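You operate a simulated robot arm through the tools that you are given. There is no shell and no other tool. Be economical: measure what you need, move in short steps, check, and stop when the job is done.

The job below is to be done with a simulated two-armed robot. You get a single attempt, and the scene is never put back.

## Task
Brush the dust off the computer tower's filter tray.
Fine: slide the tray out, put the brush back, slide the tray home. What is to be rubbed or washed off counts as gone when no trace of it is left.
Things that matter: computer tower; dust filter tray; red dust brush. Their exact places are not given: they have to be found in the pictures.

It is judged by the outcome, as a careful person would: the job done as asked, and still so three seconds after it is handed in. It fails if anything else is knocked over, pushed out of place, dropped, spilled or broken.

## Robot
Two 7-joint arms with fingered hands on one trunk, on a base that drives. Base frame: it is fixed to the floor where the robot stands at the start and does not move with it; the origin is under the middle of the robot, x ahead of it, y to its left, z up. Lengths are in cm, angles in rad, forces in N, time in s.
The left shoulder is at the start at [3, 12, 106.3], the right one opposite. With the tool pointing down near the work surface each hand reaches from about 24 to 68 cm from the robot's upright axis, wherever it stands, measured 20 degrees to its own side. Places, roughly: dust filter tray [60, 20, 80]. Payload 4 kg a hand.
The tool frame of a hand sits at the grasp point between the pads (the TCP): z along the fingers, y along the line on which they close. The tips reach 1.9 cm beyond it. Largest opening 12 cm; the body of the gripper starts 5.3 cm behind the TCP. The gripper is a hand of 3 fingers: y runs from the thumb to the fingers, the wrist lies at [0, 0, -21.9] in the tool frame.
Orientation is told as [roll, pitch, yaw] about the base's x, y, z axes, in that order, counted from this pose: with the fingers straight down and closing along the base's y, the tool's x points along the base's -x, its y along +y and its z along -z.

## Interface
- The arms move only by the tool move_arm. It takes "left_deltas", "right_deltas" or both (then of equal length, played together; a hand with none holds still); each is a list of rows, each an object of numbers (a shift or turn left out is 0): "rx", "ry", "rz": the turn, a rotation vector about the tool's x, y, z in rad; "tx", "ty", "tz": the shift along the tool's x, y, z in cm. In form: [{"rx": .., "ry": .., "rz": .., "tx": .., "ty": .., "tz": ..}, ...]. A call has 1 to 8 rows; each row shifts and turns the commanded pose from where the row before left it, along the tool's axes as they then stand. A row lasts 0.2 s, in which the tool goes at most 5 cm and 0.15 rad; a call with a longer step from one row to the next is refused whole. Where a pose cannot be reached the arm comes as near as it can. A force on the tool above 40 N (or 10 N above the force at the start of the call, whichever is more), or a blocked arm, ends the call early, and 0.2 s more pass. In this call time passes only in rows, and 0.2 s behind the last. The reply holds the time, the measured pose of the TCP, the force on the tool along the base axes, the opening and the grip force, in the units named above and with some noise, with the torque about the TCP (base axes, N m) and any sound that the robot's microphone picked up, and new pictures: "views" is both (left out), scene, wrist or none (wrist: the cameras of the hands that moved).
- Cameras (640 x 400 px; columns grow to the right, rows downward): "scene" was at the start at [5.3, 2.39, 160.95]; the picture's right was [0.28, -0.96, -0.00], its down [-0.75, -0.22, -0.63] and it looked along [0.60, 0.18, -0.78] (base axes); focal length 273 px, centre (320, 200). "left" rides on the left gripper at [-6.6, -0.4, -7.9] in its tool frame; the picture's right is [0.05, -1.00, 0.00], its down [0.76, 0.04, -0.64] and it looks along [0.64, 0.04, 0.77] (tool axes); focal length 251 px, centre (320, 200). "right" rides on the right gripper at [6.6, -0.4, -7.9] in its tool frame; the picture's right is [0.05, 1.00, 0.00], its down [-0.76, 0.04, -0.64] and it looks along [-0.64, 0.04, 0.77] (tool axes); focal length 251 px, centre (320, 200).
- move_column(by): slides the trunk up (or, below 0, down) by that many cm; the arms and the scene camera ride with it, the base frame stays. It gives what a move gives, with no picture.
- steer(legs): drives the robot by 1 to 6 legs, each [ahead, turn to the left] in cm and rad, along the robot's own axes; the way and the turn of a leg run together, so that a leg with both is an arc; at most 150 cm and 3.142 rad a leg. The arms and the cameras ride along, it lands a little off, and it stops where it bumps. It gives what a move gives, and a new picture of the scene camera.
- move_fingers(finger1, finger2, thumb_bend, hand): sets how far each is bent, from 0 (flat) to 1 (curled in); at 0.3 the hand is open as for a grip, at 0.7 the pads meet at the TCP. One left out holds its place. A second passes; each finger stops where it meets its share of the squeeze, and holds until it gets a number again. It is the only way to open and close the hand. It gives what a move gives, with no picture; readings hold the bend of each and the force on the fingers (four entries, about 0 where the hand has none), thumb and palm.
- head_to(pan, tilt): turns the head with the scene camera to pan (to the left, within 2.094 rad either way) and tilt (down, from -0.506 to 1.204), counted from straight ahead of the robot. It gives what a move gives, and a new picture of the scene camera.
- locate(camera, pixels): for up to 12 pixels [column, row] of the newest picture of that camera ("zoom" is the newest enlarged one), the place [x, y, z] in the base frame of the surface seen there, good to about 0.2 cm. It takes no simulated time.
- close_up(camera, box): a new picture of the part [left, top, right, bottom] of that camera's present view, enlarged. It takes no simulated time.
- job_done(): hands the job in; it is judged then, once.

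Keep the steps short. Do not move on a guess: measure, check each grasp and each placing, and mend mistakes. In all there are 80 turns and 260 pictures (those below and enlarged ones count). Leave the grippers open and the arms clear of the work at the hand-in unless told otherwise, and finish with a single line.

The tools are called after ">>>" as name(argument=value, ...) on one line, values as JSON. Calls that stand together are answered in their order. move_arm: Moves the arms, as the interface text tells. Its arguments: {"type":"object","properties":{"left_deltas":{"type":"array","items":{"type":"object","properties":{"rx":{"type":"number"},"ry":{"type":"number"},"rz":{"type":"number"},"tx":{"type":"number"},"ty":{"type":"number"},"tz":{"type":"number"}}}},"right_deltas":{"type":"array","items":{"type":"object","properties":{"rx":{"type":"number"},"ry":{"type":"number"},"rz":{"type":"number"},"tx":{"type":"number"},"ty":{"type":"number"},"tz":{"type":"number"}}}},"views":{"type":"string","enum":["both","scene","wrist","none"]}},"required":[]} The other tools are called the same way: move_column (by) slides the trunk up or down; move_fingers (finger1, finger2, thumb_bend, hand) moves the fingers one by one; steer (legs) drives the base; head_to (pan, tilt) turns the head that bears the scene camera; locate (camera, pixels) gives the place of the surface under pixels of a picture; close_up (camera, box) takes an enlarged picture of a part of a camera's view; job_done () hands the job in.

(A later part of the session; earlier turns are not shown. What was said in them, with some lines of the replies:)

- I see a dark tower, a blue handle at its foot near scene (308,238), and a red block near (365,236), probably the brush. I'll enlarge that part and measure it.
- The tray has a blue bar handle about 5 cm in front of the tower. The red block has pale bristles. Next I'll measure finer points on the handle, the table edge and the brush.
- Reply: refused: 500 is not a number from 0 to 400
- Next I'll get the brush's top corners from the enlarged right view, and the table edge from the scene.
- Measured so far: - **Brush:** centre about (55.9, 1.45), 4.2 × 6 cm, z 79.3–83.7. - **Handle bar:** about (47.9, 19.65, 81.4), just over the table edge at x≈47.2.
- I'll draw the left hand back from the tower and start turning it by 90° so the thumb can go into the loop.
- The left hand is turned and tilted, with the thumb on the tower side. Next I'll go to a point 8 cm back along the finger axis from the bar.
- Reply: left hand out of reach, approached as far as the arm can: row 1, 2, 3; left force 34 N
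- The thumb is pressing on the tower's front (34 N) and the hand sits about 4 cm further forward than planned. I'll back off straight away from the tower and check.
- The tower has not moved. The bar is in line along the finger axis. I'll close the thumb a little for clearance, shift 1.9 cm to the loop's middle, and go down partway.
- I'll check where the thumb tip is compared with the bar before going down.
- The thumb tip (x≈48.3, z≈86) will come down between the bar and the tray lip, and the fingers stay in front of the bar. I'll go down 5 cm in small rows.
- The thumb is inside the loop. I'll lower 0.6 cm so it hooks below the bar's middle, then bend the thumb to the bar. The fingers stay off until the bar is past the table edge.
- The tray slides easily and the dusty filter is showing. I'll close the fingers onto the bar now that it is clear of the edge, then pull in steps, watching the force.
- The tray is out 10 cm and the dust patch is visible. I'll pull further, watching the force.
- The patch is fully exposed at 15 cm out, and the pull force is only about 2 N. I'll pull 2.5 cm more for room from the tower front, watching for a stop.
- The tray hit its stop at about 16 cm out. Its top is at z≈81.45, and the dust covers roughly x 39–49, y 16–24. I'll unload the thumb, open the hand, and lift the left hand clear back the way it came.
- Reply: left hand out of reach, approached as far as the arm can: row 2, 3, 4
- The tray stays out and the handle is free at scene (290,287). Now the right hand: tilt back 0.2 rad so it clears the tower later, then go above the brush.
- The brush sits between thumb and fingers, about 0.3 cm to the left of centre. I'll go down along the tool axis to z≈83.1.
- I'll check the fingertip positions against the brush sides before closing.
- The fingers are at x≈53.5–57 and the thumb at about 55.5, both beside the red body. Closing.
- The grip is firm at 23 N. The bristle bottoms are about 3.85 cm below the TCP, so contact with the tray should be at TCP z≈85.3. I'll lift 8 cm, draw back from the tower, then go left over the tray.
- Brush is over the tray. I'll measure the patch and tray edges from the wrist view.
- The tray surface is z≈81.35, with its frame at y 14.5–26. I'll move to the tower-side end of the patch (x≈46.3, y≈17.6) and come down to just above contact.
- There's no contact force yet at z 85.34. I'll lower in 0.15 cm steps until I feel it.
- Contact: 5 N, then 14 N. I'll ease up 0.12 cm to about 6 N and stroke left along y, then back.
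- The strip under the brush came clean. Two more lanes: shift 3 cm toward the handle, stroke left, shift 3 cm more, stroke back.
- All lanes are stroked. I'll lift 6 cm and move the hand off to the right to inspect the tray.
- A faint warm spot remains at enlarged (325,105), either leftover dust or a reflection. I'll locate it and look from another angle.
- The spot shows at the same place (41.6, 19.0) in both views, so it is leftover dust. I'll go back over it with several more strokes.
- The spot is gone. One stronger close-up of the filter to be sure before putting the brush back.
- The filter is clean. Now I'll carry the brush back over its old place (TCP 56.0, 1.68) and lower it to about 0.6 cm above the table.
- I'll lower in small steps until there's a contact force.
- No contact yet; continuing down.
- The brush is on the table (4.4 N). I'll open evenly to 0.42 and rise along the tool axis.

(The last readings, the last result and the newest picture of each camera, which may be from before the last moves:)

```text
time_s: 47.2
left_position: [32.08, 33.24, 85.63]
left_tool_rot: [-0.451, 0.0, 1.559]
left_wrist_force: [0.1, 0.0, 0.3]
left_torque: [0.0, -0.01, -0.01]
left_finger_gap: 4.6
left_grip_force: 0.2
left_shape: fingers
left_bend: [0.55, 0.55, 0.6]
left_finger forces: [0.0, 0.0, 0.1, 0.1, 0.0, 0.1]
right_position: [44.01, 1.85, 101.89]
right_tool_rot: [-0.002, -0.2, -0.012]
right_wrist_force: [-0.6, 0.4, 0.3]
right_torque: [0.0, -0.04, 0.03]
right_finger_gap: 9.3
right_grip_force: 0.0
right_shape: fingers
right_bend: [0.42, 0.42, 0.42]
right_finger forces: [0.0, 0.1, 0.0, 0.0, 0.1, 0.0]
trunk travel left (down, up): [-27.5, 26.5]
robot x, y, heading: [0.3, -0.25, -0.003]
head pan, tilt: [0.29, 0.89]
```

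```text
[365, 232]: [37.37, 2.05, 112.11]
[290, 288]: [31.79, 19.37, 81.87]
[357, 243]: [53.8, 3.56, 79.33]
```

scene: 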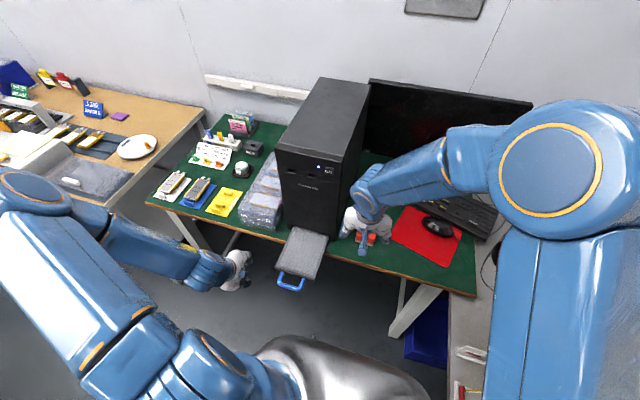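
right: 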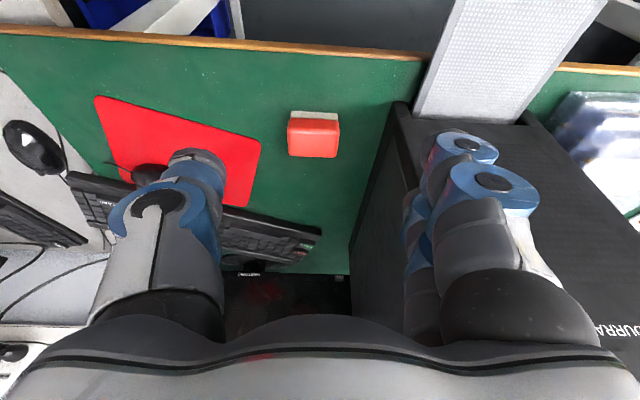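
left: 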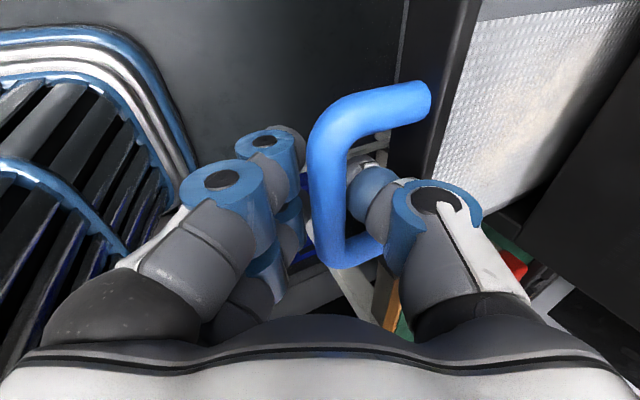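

The brush is back on its spot. I'll take the right arm further out of the way, close the left hand into a fist, and move it to x≈27 in front of the bar.

>>> move_fingers(hand="left", finger1=0.68, finger2=0.68, thumb_bend=0.7)

>>> move_arm(right_deltas=[{"ty": -4}, {"ty": -4}, {"tz": -4}, {"tz": -3}], left_deltas=[{"ty": 2.25, "tz": -1.09}, {"ty": 2.25, "tz": -1.09}, {}, {}])

>>> close_up(camera="scene", box=[320, 195, 420, 258])

```text
time_s: 48.2
left_position: [32.03, 33.28, 85.62]
left_tool_rot: [-0.451, -0.001, 1.557]
left_wrist_force: [0.5, -0.1, 0.5]
left_torque: [0.02, 0.0, -0.01]
left_finger_gap: 1.33
left_grip_force: 0.1
left_shape: fingers
left_bend: [0.68, 0.68, 0.7]
left_finger forces: [0.0, 0.0, 0.1, 0.0, 0.0, 0.1]
right_position: [44.19, 1.87, 102.02]
right_tool_rot: [-0.001, -0.201, -0.013]
right_wrist_force: [0.5, -0.2, 0.0]
right_torque: [-0.03, -0.01, 0.01]
right_finger_gap: 9.25
right_grip_force: 0.1
right_shape: fingers
right_bend: [0.42, 0.42, 0.42]
right_finger forces: [0.0, 0.1, 0.0, 0.0, 0.0, 0.1]
trunk travel left (down, up): [-27.5, 26.5]
robot x, y, heading: [0.16, 0.01, 0.001]
head pan, tilt: [0.29, 0.89]
```

```text
time_s: 49.2
left_position: [27.03, 33.33, 85.61]
left_tool_rot: [-0.45, 0.0, 1.557]
left_wrist_force: [0.1, -0.6, 0.6]
left_torque: [0.02, -0.03, 0.02]
left_finger_gap: 1.35
left_grip_force: 0.0
left_shape: fingers
left_bend: [0.68, 0.68, 0.7]
left_finger forces: [0.1, 0.0, 0.0, 0.1, 0.0, 0.0]
right_position: [42.53, -6.17, 108.98]
right_tool_rot: [-0.002, -0.2, -0.012]
right_wrist_force: [0.2, -0.2, 0.0]
right_torque: [0.02, 0.01, -0.03]
right_finger_gap: 9.29
right_grip_force: 0.0
right_shape: fingers
right_bend: [0.42, 0.42, 0.42]
right_finger forces: [0.1, 0.0, 0.0, 0.0, 0.0, 0.1]
trunk travel left (down, up): [-27.5, 26.5]
robot x, y, heading: [-0.34, -0.06, -0.005]
head pan, tilt: [0.29, 0.89]
```

scene: 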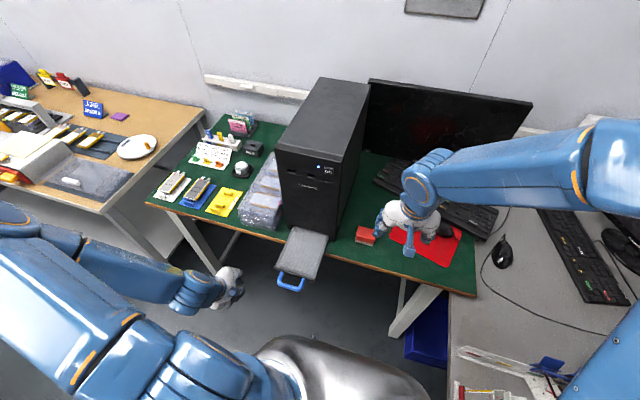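
right: 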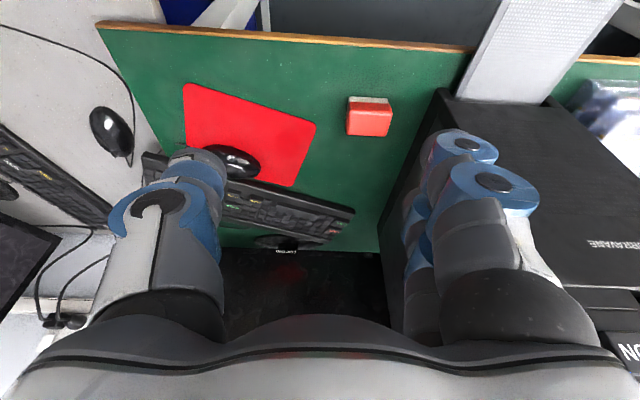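
left: 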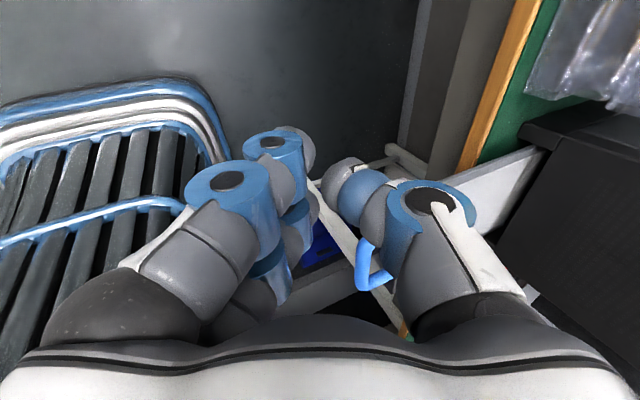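

```text
6.35 times, centred on (370, 226) of scene
```

zoom: 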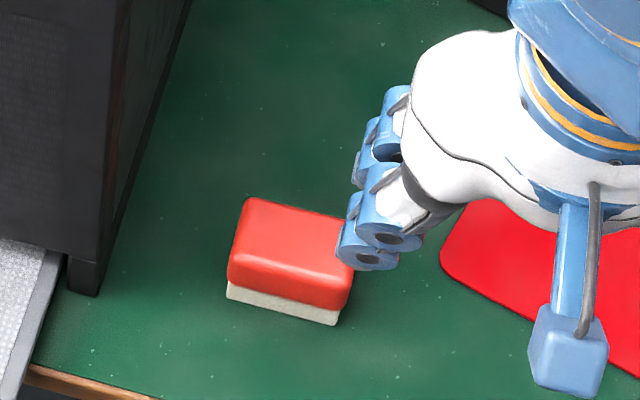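

The left hand reached x 27. Now I'll slide it right to y≈19.65 while still above bar height, and check where the thumb is compared with the bar.

>>> move_arm(left_deltas=[{"tx": 4.6}, {"tx": 4.6}, {"tx": 4.4}])

>>> close_up(camera="left", box=[220, 60, 540, 260])

>>> locate(camera="left", pixels=[[345, 170], [365, 190], [400, 200], [385, 175], [330, 170], [270, 140]])

```text
time_s: 50.0
left_position: [29.23, 21.08, 82.95]
left_tool_rot: [-0.449, -0.004, 1.557]
left_wrist_force: [1.2, 0.2, -0.3]
left_torque: [-0.01, 0.04, 0.02]
left_finger_gap: 1.37
left_grip_force: 0.1
left_shape: fingers
left_bend: [0.68, 0.68, 0.7]
left_finger forces: [0.1, 0.0, 0.0, 0.1, 0.0, 0.0]
left hand out of reach, approached as far as the arm can: row 1, 2, 3
right_position: [42.5, -6.27, 108.82]
right_tool_rot: [-0.001, -0.199, -0.011]
right_wrist_force: [0.3, 0.6, 0.5]
right_torque: [-0.01, 0.01, -0.01]
right_finger_gap: 9.31
right_grip_force: 0.0
right_shape: fingers
right_bend: [0.42, 0.42, 0.42]
right_finger forces: [0.1, 0.0, 0.0, 0.0, 0.0, 0.0]
trunk travel left (down, up): [-27.5, 26.5]
robot x, y, heading: [-0.04, 0.3, -0.001]
head pan, tilt: [0.29, 0.89]
```

scene: 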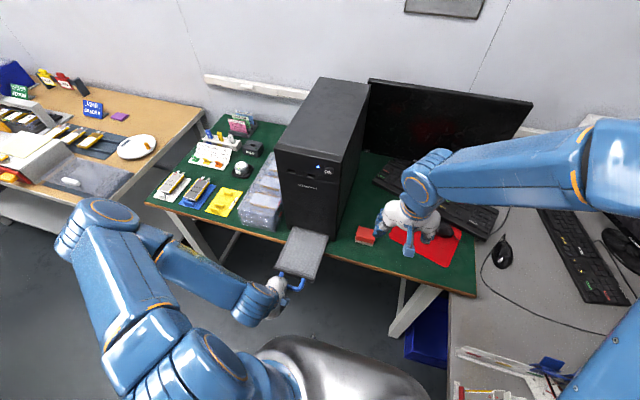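
left: 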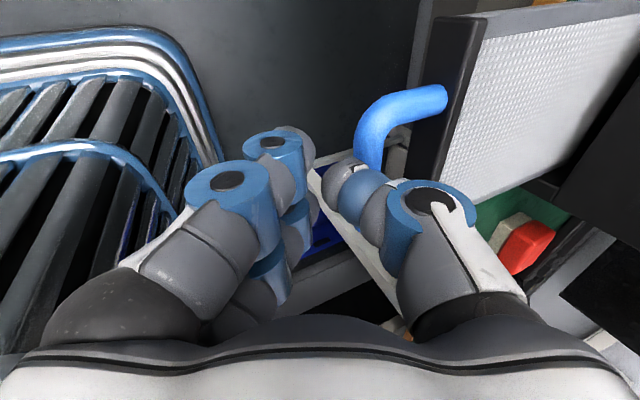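

```text
2.00 times, centred on (380, 160) of left
```

zoom: 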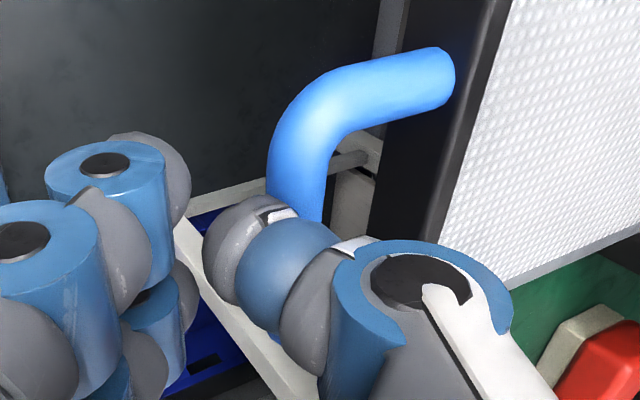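

```text
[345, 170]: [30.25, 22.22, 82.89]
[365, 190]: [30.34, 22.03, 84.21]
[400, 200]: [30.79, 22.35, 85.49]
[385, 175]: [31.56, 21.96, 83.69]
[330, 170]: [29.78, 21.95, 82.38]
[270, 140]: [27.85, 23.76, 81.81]
```

The left arm is folded too tightly to get further back. I'll drive the base straight back 8 cm, away from the bench, to give it room.

>>> steer(legs=[[-8, 0]])

```text
time_s: 51.1
left_position: [20.86, 21.1, 82.9]
left_tool_rot: [-0.452, 0.001, 1.559]
left_wrist_force: [-0.7, 0.6, -0.6]
left_torque: [-0.02, 0.0, 0.03]
left_finger_gap: 1.36
left_grip_force: 0.0
left_shape: fingers
left_bend: [0.68, 0.68, 0.7]
left_finger forces: [0.0, 0.0, 0.0, 0.0, 0.0, 0.0]
right_position: [34.32, -6.25, 109.03]
right_tool_rot: [-0.001, -0.204, -0.013]
right_wrist_force: [-0.3, 0.3, 0.2]
right_torque: [-0.01, -0.04, 0.0]
right_finger_gap: 9.3
right_grip_force: 0.1
right_shape: fingers
right_bend: [0.42, 0.42, 0.42]
right_finger forces: [0.0, 0.0, 0.0, 0.0, 0.1, 0.0]
trunk travel left (down, up): [-27.5, 26.5]
robot x, y, heading: [-8.15, 0.12, -0.004]
head pan, tilt: [0.29, 0.89]
```

scene: 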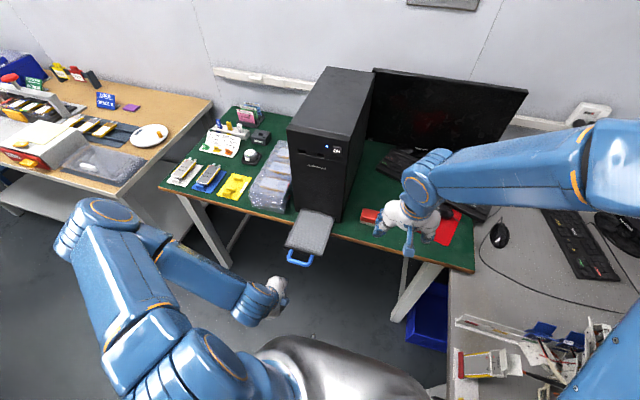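

There's room now. I'll move to y 19.65, z≈81.6 and x≈26, still about 3 cm short of the bar, and verify.

>>> move_arm(left_deltas=[{"tx": 1.45}, {"ty": -2.0, "tz": 1.7}, {"ty": -2.0, "tz": 1.7}], views="wrist")

>>> locate(camera="left", pixels=[[340, 185], [350, 170], [365, 190], [385, 175], [330, 170], [270, 140]])

```text
time_s: 51.9
left_position: [26.38, 19.53, 81.46]
left_tool_rot: [-0.449, 0.0, 1.557]
left_wrist_force: [-0.1, 0.0, -0.1]
left_torque: [0.01, -0.01, 0.02]
left_finger_gap: 1.34
left_grip_force: 0.1
left_shape: fingers
left_bend: [0.68, 0.68, 0.7]
left_finger forces: [0.0, 0.0, 0.0, 0.0, 0.0, 0.1]
right_position: [34.56, -6.28, 108.9]
right_tool_rot: [-0.002, -0.199, -0.012]
right_wrist_force: [-1.0, -0.3, -0.4]
right_torque: [-0.03, 0.01, -0.01]
right_finger_gap: 9.29
right_grip_force: 0.0
right_shape: fingers
right_bend: [0.42, 0.42, 0.42]
right_finger forces: [0.0, 0.1, 0.0, 0.0, 0.0, 0.0]
trunk travel left (down, up): [-27.5, 26.5]
robot x, y, heading: [-7.87, 0.15, 0.002]
head pan, tilt: [0.29, 0.89]
```

left: 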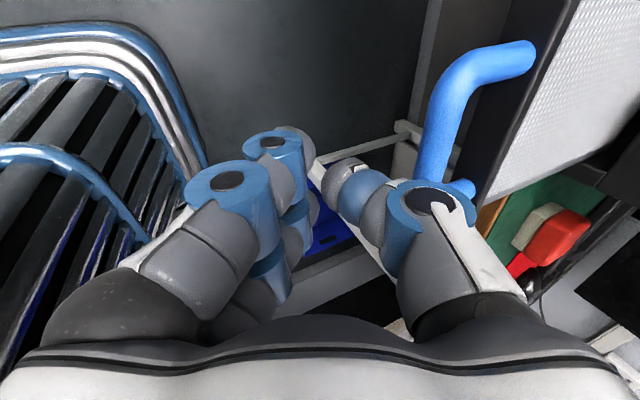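

```text
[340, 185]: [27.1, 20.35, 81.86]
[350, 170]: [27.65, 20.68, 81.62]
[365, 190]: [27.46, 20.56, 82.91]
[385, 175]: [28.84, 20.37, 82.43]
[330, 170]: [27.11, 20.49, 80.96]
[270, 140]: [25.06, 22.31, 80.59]
```

The thumb face (x≈28.8) is level with the bar (front x≈31.3). I'll push forward in base x: first 4 cm, to check contact.

>>> move_arm(left_deltas=[{"ty": -0.9, "tz": 0.436}, {"ty": -0.9, "tz": 0.436}, {"ty": -0.9, "tz": 0.436}, {"ty": -0.9, "tz": 0.436}])

>>> close_up(camera="left", box=[220, 60, 540, 260])

```text
time_s: 52.9
left_position: [30.15, 19.46, 81.58]
left_tool_rot: [-0.449, 0.001, 1.556]
left_wrist_force: [-1.9, 0.4, 2.0]
left_torque: [-0.01, -0.03, 0.03]
left_finger_gap: 1.26
left_grip_force: 1.3
left_shape: fingers
left_bend: [0.68, 0.68, 0.71]
left_finger forces: [0.1, 0.0, 0.0, 0.0, 2.3, 0.0]
right_position: [34.46, -6.17, 108.96]
right_tool_rot: [-0.002, -0.2, -0.012]
right_wrist_force: [0.5, -0.7, 0.0]
right_torque: [0.0, 0.0, 0.0]
right_finger_gap: 9.28
right_grip_force: 0.1
right_shape: fingers
right_bend: [0.42, 0.42, 0.42]
right_finger forces: [0.0, 0.0, 0.0, 0.1, 0.0, 0.1]
trunk travel left (down, up): [-27.5, 26.5]
robot x, y, heading: [-7.67, 0.31, -0.001]
head pan, tilt: [0.29, 0.89]
```

scene: 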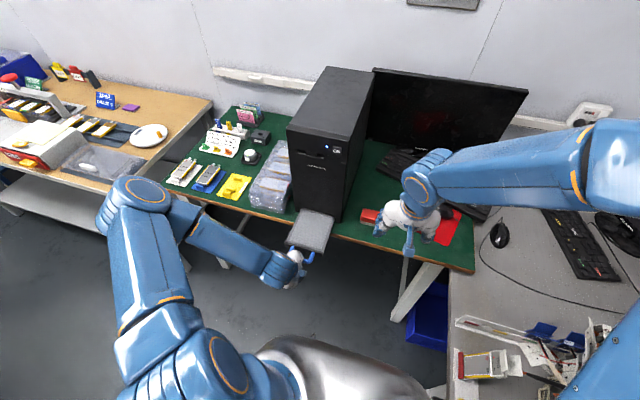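
left: 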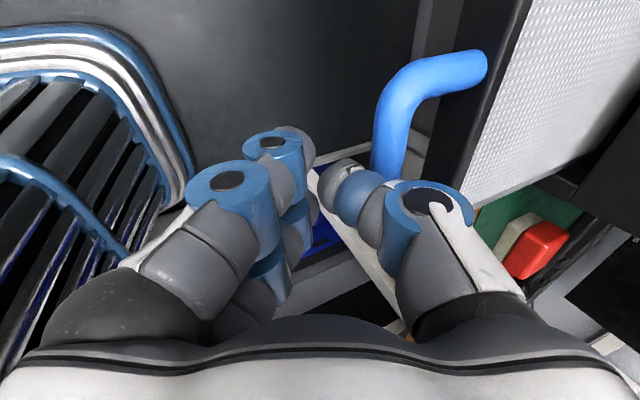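

```text
2.00 times, centred on (380, 160) of left
```

zoom: 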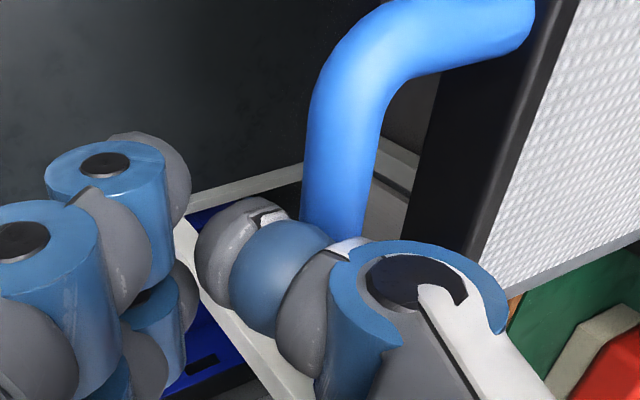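

The thumb is on the bar and the tray is moving (about 2 N). I'll push 10 cm more.

>>> move_arm(left_deltas=[{"ty": -1.12, "tz": 0.545}, {"ty": -1.12, "tz": 0.545}, {"ty": -1.12, "tz": 0.545}, {"ty": -1.12, "tz": 0.545}, {"ty": -1.12, "tz": 0.545}, {"ty": -1.12, "tz": 0.545}, {"ty": -1.12, "tz": 0.545}, {"ty": -1.12, "tz": 0.545}])

>>> close_up(camera="scene", box=[250, 180, 410, 280])

```text
time_s: 54.7
left_position: [40.23, 19.47, 81.57]
left_tool_rot: [-0.449, 0.0, 1.56]
left_wrist_force: [-1.7, -0.5, 0.4]
left_torque: [0.01, -0.03, 0.02]
left_finger_gap: 1.22
left_grip_force: 0.6
left_shape: fingers
left_bend: [0.68, 0.68, 0.71]
left_finger forces: [0.0, 0.0, 0.0, 0.1, 1.9, 0.1]
right_position: [34.45, -6.24, 108.98]
right_tool_rot: [-0.003, -0.2, -0.011]
right_wrist_force: [-0.1, -0.4, -0.4]
right_torque: [0.03, -0.02, 0.01]
right_finger_gap: 9.27
right_grip_force: 0.1
right_shape: fingers
right_bend: [0.42, 0.42, 0.42]
right_finger forces: [0.0, 0.0, 0.0, 0.0, 0.0, 0.0]
trunk travel left (down, up): [-27.5, 26.5]
robot x, y, heading: [-8.08, -0.34, -0.001]
head pan, tilt: [0.29, 0.89]
```

scene: 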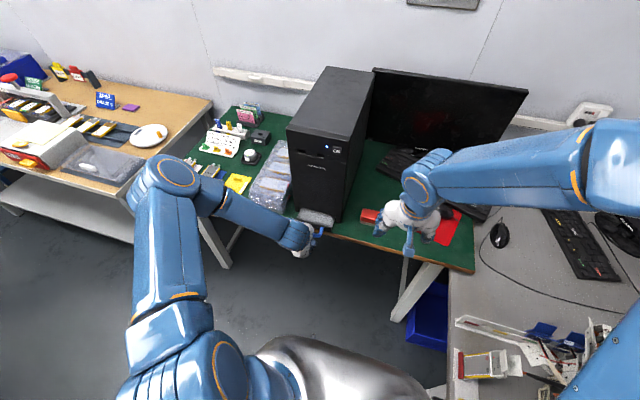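
left: 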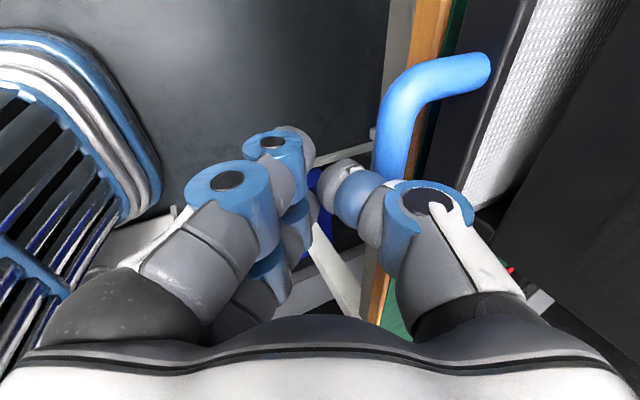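

```text
4.00 times, centred on (330, 230) of scene
```

zoom: 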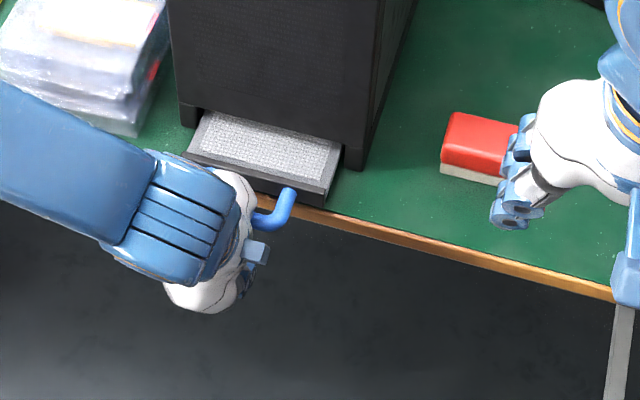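

About 5 cm remain. I'll raise 0.3 cm to clear the table edge and push 4 cm, then finish slowly.

>>> move_arm(left_deltas=[{"ty": -1.03, "tz": 0.166}, {"ty": -0.9, "tz": 0.436}, {"ty": -0.9, "tz": 0.436}, {"ty": -0.9, "tz": 0.436}], views="none")

>>> move_arm(left_deltas=[{"ty": -0.45, "tz": 0.218}, {"ty": -0.36, "tz": 0.174}])

>>> close_up(camera="scene", box=[250, 180, 410, 280])

```text
time_s: 55.7
left_position: [44.13, 19.34, 81.67]
left_tool_rot: [-0.45, 0.0, 1.557]
left_wrist_force: [-1.3, -1.1, 1.9]
left_torque: [-0.01, -0.03, 0.02]
left_finger_gap: 1.22
left_grip_force: 1.9
left_shape: fingers
left_bend: [0.68, 0.68, 0.71]
left_finger forces: [0.0, 0.0, 0.1, 0.2, 2.5, 0.0]
right_position: [34.4, -6.23, 108.92]
right_tool_rot: [-0.002, -0.2, -0.012]
right_wrist_force: [0.9, -0.4, 0.1]
right_torque: [0.0, -0.01, 0.02]
right_finger_gap: 9.29
right_grip_force: 0.0
right_shape: fingers
right_bend: [0.42, 0.42, 0.42]
right_finger forces: [0.1, 0.0, 0.0, 0.1, 0.0, 0.0]
trunk travel left (down, up): [-27.5, 26.5]
robot x, y, heading: [-7.88, 0.23, -0.001]
head pan, tilt: [0.29, 0.89]
```

```text
time_s: 56.3
left_position: [44.94, 19.43, 81.69]
left_tool_rot: [-0.45, 0.0, 1.557]
left_wrist_force: [-1.5, -0.3, 0.6]
left_torque: [-0.01, -0.05, -0.02]
left_finger_gap: 1.24
left_grip_force: 0.8
left_shape: fingers
left_bend: [0.68, 0.68, 0.71]
left_finger forces: [0.0, 0.0, 0.1, 0.0, 1.9, 0.0]
right_position: [34.37, -6.14, 108.97]
right_tool_rot: [-0.003, -0.201, -0.012]
right_wrist_force: [0.0, 0.2, -0.4]
right_torque: [0.0, 0.0, 0.04]
right_finger_gap: 9.26
right_grip_force: 0.1
right_shape: fingers
right_bend: [0.42, 0.42, 0.42]
right_finger forces: [0.0, 0.1, 0.0, 0.0, 0.1, 0.0]
trunk travel left (down, up): [-27.5, 26.5]
robot x, y, heading: [-8.08, 0.02, 0.003]
head pan, tilt: [0.29, 0.89]
```

scene: 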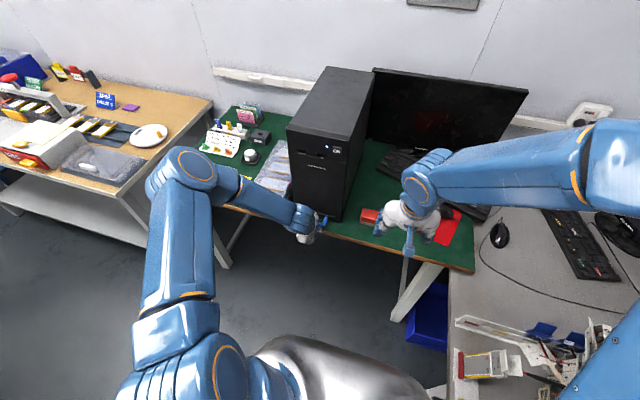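
left: 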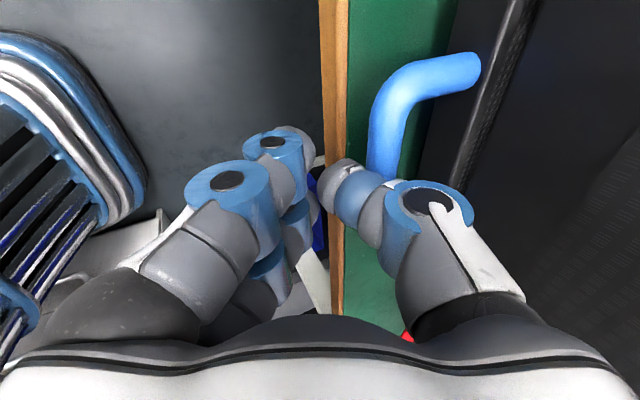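

```text
4.00 times, centred on (330, 230) of scene
```

zoom: 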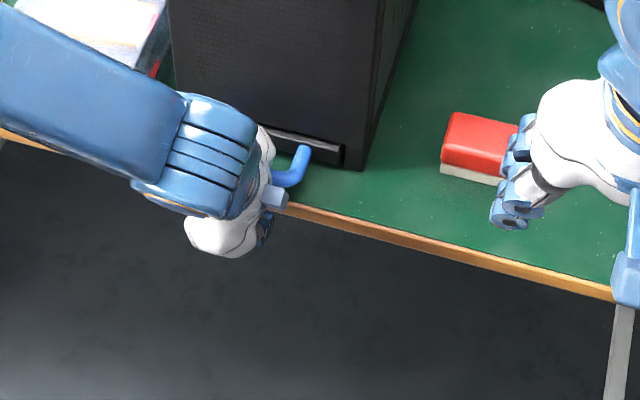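

Nearly home. I'll locate the tray's front edge and the bar, and compare with the start (edge x≈52.05–52.2, bar x≈47.75).

>>> locate(camera="zoom", pixels=[[335, 150], [315, 145], [300, 155], [295, 172], [350, 165]])

>>> locate(camera="left", pixels=[[380, 120], [495, 60], [440, 65], [540, 60], [470, 150]])

>>> move_arm(left_deltas=[{"ty": -0.27, "tz": 0.13}], views="none")

```text
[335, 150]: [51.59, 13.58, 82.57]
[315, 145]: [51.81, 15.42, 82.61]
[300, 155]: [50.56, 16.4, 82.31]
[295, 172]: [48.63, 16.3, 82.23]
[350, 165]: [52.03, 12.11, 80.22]
```

```text
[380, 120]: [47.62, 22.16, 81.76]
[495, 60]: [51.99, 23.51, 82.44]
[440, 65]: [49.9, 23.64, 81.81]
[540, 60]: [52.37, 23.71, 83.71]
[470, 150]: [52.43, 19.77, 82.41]
```

```text
time_s: 56.7
left_position: [45.39, 19.31, 81.78]
left_tool_rot: [-0.452, 0.001, 1.558]
left_wrist_force: [-3.5, 0.8, 1.6]
left_torque: [0.0, -0.05, 0.01]
left_finger_gap: 1.14
left_grip_force: 1.9
left_shape: fingers
left_bend: [0.68, 0.68, 0.72]
left_finger forces: [0.1, 0.0, 0.1, 0.0, 3.9, 0.0]
right_position: [34.43, -6.13, 108.84]
right_tool_rot: [-0.001, -0.199, -0.011]
right_wrist_force: [-0.3, 0.2, 0.2]
right_torque: [0.01, -0.02, 0.02]
right_finger_gap: 9.27
right_grip_force: 0.1
right_shape: fingers
right_bend: [0.42, 0.42, 0.42]
right_finger forces: [0.0, 0.1, 0.0, 0.1, 0.0, 0.0]
trunk travel left (down, up): [-27.5, 26.5]
robot x, y, heading: [-8.25, 0.05, -0.0]
head pan, tilt: [0.29, 0.89]
```

The force is starting to rise (3.5 N). A couple more 0.3 cm steps to seat it against the stop.

>>> move_arm(left_deltas=[{"ty": -0.27, "tz": 0.13}], views="none")

>>> move_arm(left_deltas=[{"ty": -0.27, "tz": 0.13}], views="wrist")

>>> locate(camera="left", pixels=[[380, 120], [495, 60], [440, 65], [540, 60], [470, 150]])

```text
time_s: 57.1
left_position: [45.53, 19.26, 81.78]
left_tool_rot: [-0.451, 0.0, 1.56]
left_wrist_force: [-7.3, 2.1, 5.1]
left_torque: [0.02, -0.12, 0.04]
left_finger_gap: 1.03
left_grip_force: 4.7
left_shape: fingers
left_bend: [0.68, 0.68, 0.74]
left_finger forces: [0.0, 0.0, 0.0, 0.0, 9.2, 0.0]
right_position: [34.23, -6.19, 108.97]
right_tool_rot: [-0.002, -0.2, -0.013]
right_wrist_force: [-0.3, -0.7, 0.3]
right_torque: [0.02, -0.01, 0.01]
right_finger_gap: 9.29
right_grip_force: 0.0
right_shape: fingers
right_bend: [0.42, 0.42, 0.42]
right_finger forces: [0.1, 0.0, 0.1, 0.1, 0.0, 0.0]
trunk travel left (down, up): [-27.5, 26.5]
robot x, y, heading: [-7.88, -0.11, -0.002]
head pan, tilt: [0.29, 0.89]
```

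```text
time_s: 57.5
left_position: [45.78, 19.35, 81.8]
left_tool_rot: [-0.45, 0.0, 1.559]
left_wrist_force: [-10.9, 1.0, 8.5]
left_torque: [0.0, -0.21, 0.04]
left_finger_gap: 0.94
left_grip_force: 6.8
left_shape: fingers
left_bend: [0.68, 0.68, 0.76]
left_finger forces: [0.1, 0.1, 0.1, 0.0, 13.6, 0.0]
right_position: [34.35, -6.21, 108.93]
right_tool_rot: [-0.002, -0.201, -0.013]
right_wrist_force: [0.4, 0.1, -0.2]
right_torque: [-0.02, 0.0, 0.01]
right_finger_gap: 9.28
right_grip_force: 0.1
right_shape: fingers
right_bend: [0.42, 0.42, 0.42]
right_finger forces: [0.0, 0.0, 0.0, 0.0, 0.0, 0.1]
trunk travel left (down, up): [-27.5, 26.5]
robot x, y, heading: [-7.85, -0.05, -0.006]
head pan, tilt: [0.29, 0.89]
```

left: 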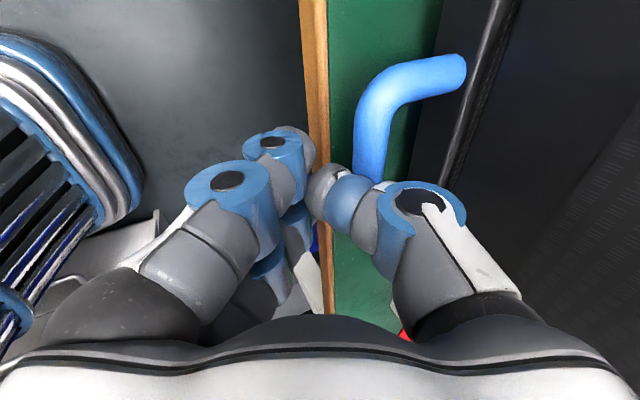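

```text
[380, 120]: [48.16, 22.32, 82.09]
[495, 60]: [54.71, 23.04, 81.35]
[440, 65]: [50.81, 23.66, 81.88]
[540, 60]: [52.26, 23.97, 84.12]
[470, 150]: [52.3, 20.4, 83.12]
```

The force has risen to 11 N without more travel, so the tray is at its stop. I'll back the hand off straight and compare the tray with its start position.

>>> move_arm(left_deltas=[{"ty": 1.8, "tz": -0.87}, {"ty": 3.6, "tz": -1.74}, {"ty": 3.6, "tz": -1.74}, {"ty": 3.6, "tz": -1.74}, {"tx": -4.5}, {"tx": -4.5}], views="scene")

>>> close_up(camera="scene", box=[280, 190, 360, 240])

>>> locate(camera="scene", pixels=[[302, 212], [310, 215], [325, 219], [332, 221], [318, 226], [370, 214], [378, 216]])

```text
time_s: 58.9
left_position: [31.99, 28.53, 81.81]
left_tool_rot: [-0.453, 0.001, 1.558]
left_wrist_force: [0.4, -0.4, -0.7]
left_torque: [-0.01, -0.02, -0.05]
left_finger_gap: 1.29
left_grip_force: 0.2
left_shape: fingers
left_bend: [0.68, 0.68, 0.7]
left_finger forces: [0.1, 0.0, 0.1, 0.1, 0.0, 0.0]
right_position: [34.26, -6.16, 108.91]
right_tool_rot: [-0.001, -0.2, -0.012]
right_wrist_force: [-0.6, 0.5, 0.4]
right_torque: [0.02, -0.02, -0.03]
right_finger_gap: 9.26
right_grip_force: 0.1
right_shape: fingers
right_bend: [0.42, 0.42, 0.42]
right_finger forces: [0.0, 0.1, 0.0, 0.0, 0.0, 0.0]
trunk travel left (down, up): [-27.5, 26.5]
robot x, y, heading: [-8.11, -0.01, 0.006]
head pan, tilt: [0.29, 0.89]
```

scene: 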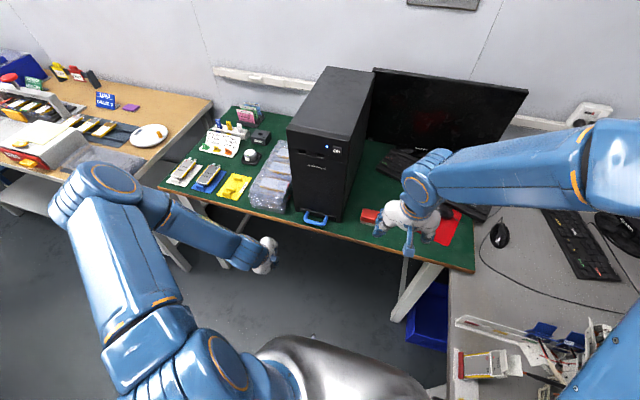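

```text
8.00 times, centred on (320, 215) of scene
```

zoom: 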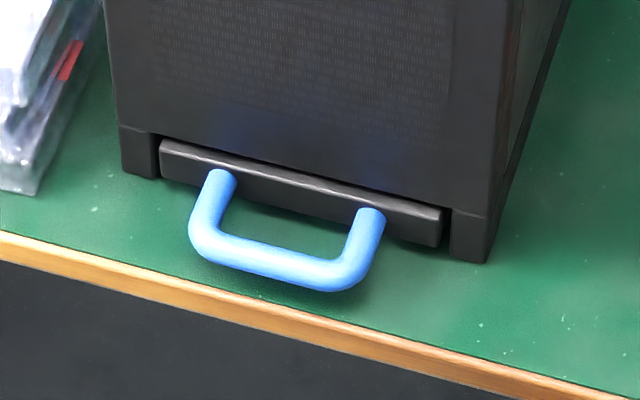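

```text
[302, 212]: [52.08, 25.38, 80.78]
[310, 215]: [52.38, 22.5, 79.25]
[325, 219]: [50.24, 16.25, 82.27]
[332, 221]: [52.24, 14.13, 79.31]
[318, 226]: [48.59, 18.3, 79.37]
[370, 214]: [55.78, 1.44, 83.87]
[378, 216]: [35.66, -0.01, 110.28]
```

The tray is flush, the same as at the start, and the brush is in place at (55.8, 1.44). I'll open both hands in free air and check once more.

>>> move_fingers(hand="left", finger1=0.3, finger2=0.3, thumb_bend=0.3)

>>> move_fingers(hand="right", finger1=0.3, finger2=0.3, thumb_bend=0.3)

>>> move_arm(right_deltas=[{"ty": -4}, {"ty": -4}], views="scene")

>>> close_up(camera="scene", box=[240, 140, 480, 290])

```text
time_s: 59.9
left_position: [32.11, 28.47, 81.72]
left_tool_rot: [-0.451, -0.001, 1.559]
left_wrist_force: [-0.5, 0.9, -0.2]
left_torque: [0.01, 0.0, 0.02]
left_finger_gap: 12.79
left_grip_force: 0.1
left_shape: fingers
left_bend: [0.3, 0.3, 0.3]
left_finger forces: [0.1, 0.1, 0.1, 0.1, 0.0, 0.0]
right_position: [34.26, -6.19, 108.89]
right_tool_rot: [-0.001, -0.2, -0.01]
right_wrist_force: [-0.7, -0.4, -0.4]
right_torque: [0.02, -0.02, 0.03]
right_finger_gap: 9.29
right_grip_force: 0.0
right_shape: fingers
right_bend: [0.42, 0.42, 0.42]
right_finger forces: [0.0, 0.0, 0.0, 0.0, 0.0, 0.0]
trunk travel left (down, up): [-27.5, 26.5]
robot x, y, heading: [-7.97, -0.03, -0.0]
head pan, tilt: [0.29, 0.89]
```

```text
time_s: 60.9
left_position: [31.96, 28.64, 81.69]
left_tool_rot: [-0.449, 0.001, 1.559]
left_wrist_force: [0.3, -0.4, 1.0]
left_torque: [0.0, 0.0, 0.01]
left_finger_gap: 12.77
left_grip_force: 0.0
left_shape: fingers
left_bend: [0.3, 0.3, 0.3]
left_finger forces: [0.1, 0.0, 0.1, 0.0, 0.0, 0.0]
right_position: [34.47, -6.08, 108.97]
right_tool_rot: [-0.001, -0.2, -0.013]
right_wrist_force: [0.1, -0.2, -0.2]
right_torque: [0.04, 0.02, -0.01]
right_finger_gap: 12.8
right_grip_force: 0.0
right_shape: fingers
right_bend: [0.3, 0.3, 0.3]
right_finger forces: [0.1, 0.0, 0.1, 0.1, 0.0, 0.0]
trunk travel left (down, up): [-27.5, 26.5]
robot x, y, heading: [-8.1, -0.15, -0.004]
head pan, tilt: [0.29, 0.89]
```

```text
time_s: 61.5
left_position: [32.05, 28.66, 81.71]
left_tool_rot: [-0.45, 0.0, 1.559]
left_wrist_force: [0.1, 0.5, 0.1]
left_torque: [-0.02, 0.0, -0.05]
left_finger_gap: 12.79
left_grip_force: 0.1
left_shape: fingers
left_bend: [0.3, 0.3, 0.3]
left_finger forces: [0.0, 0.1, 0.0, 0.0, 0.0, 0.1]
right_position: [34.17, -14.17, 108.88]
right_tool_rot: [0.0, -0.201, -0.013]
right_wrist_force: [0.5, -0.5, -0.2]
right_torque: [0.0, 0.0, 0.03]
right_finger_gap: 12.81
right_grip_force: 0.0
right_shape: fingers
right_bend: [0.3, 0.3, 0.3]
right_finger forces: [0.0, 0.0, 0.0, 0.1, 0.0, 0.0]
trunk travel left (down, up): [-27.5, 26.5]
robot x, y, heading: [-8.12, -0.23, -0.002]
head pan, tilt: [0.29, 0.89]
```

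scene: 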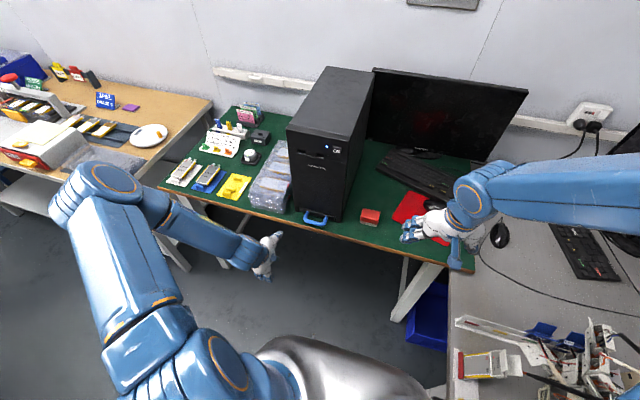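

```text
2.67 times, centred on (360, 215) of scene
```

zoom: 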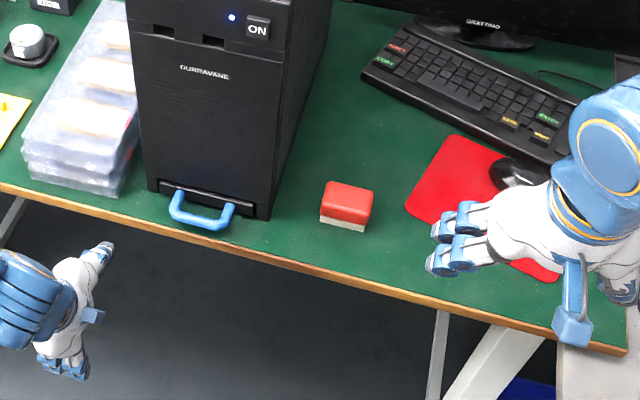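

The tray is home, the brush is back in place, both hands are open and clear, and nothing else has moved. Handing in.

>>> job_done()

```text
The job is handed in.
```

The filter tray is brushed clean and slid fully home, the brush is back in its place, and nothing else was disturbed.
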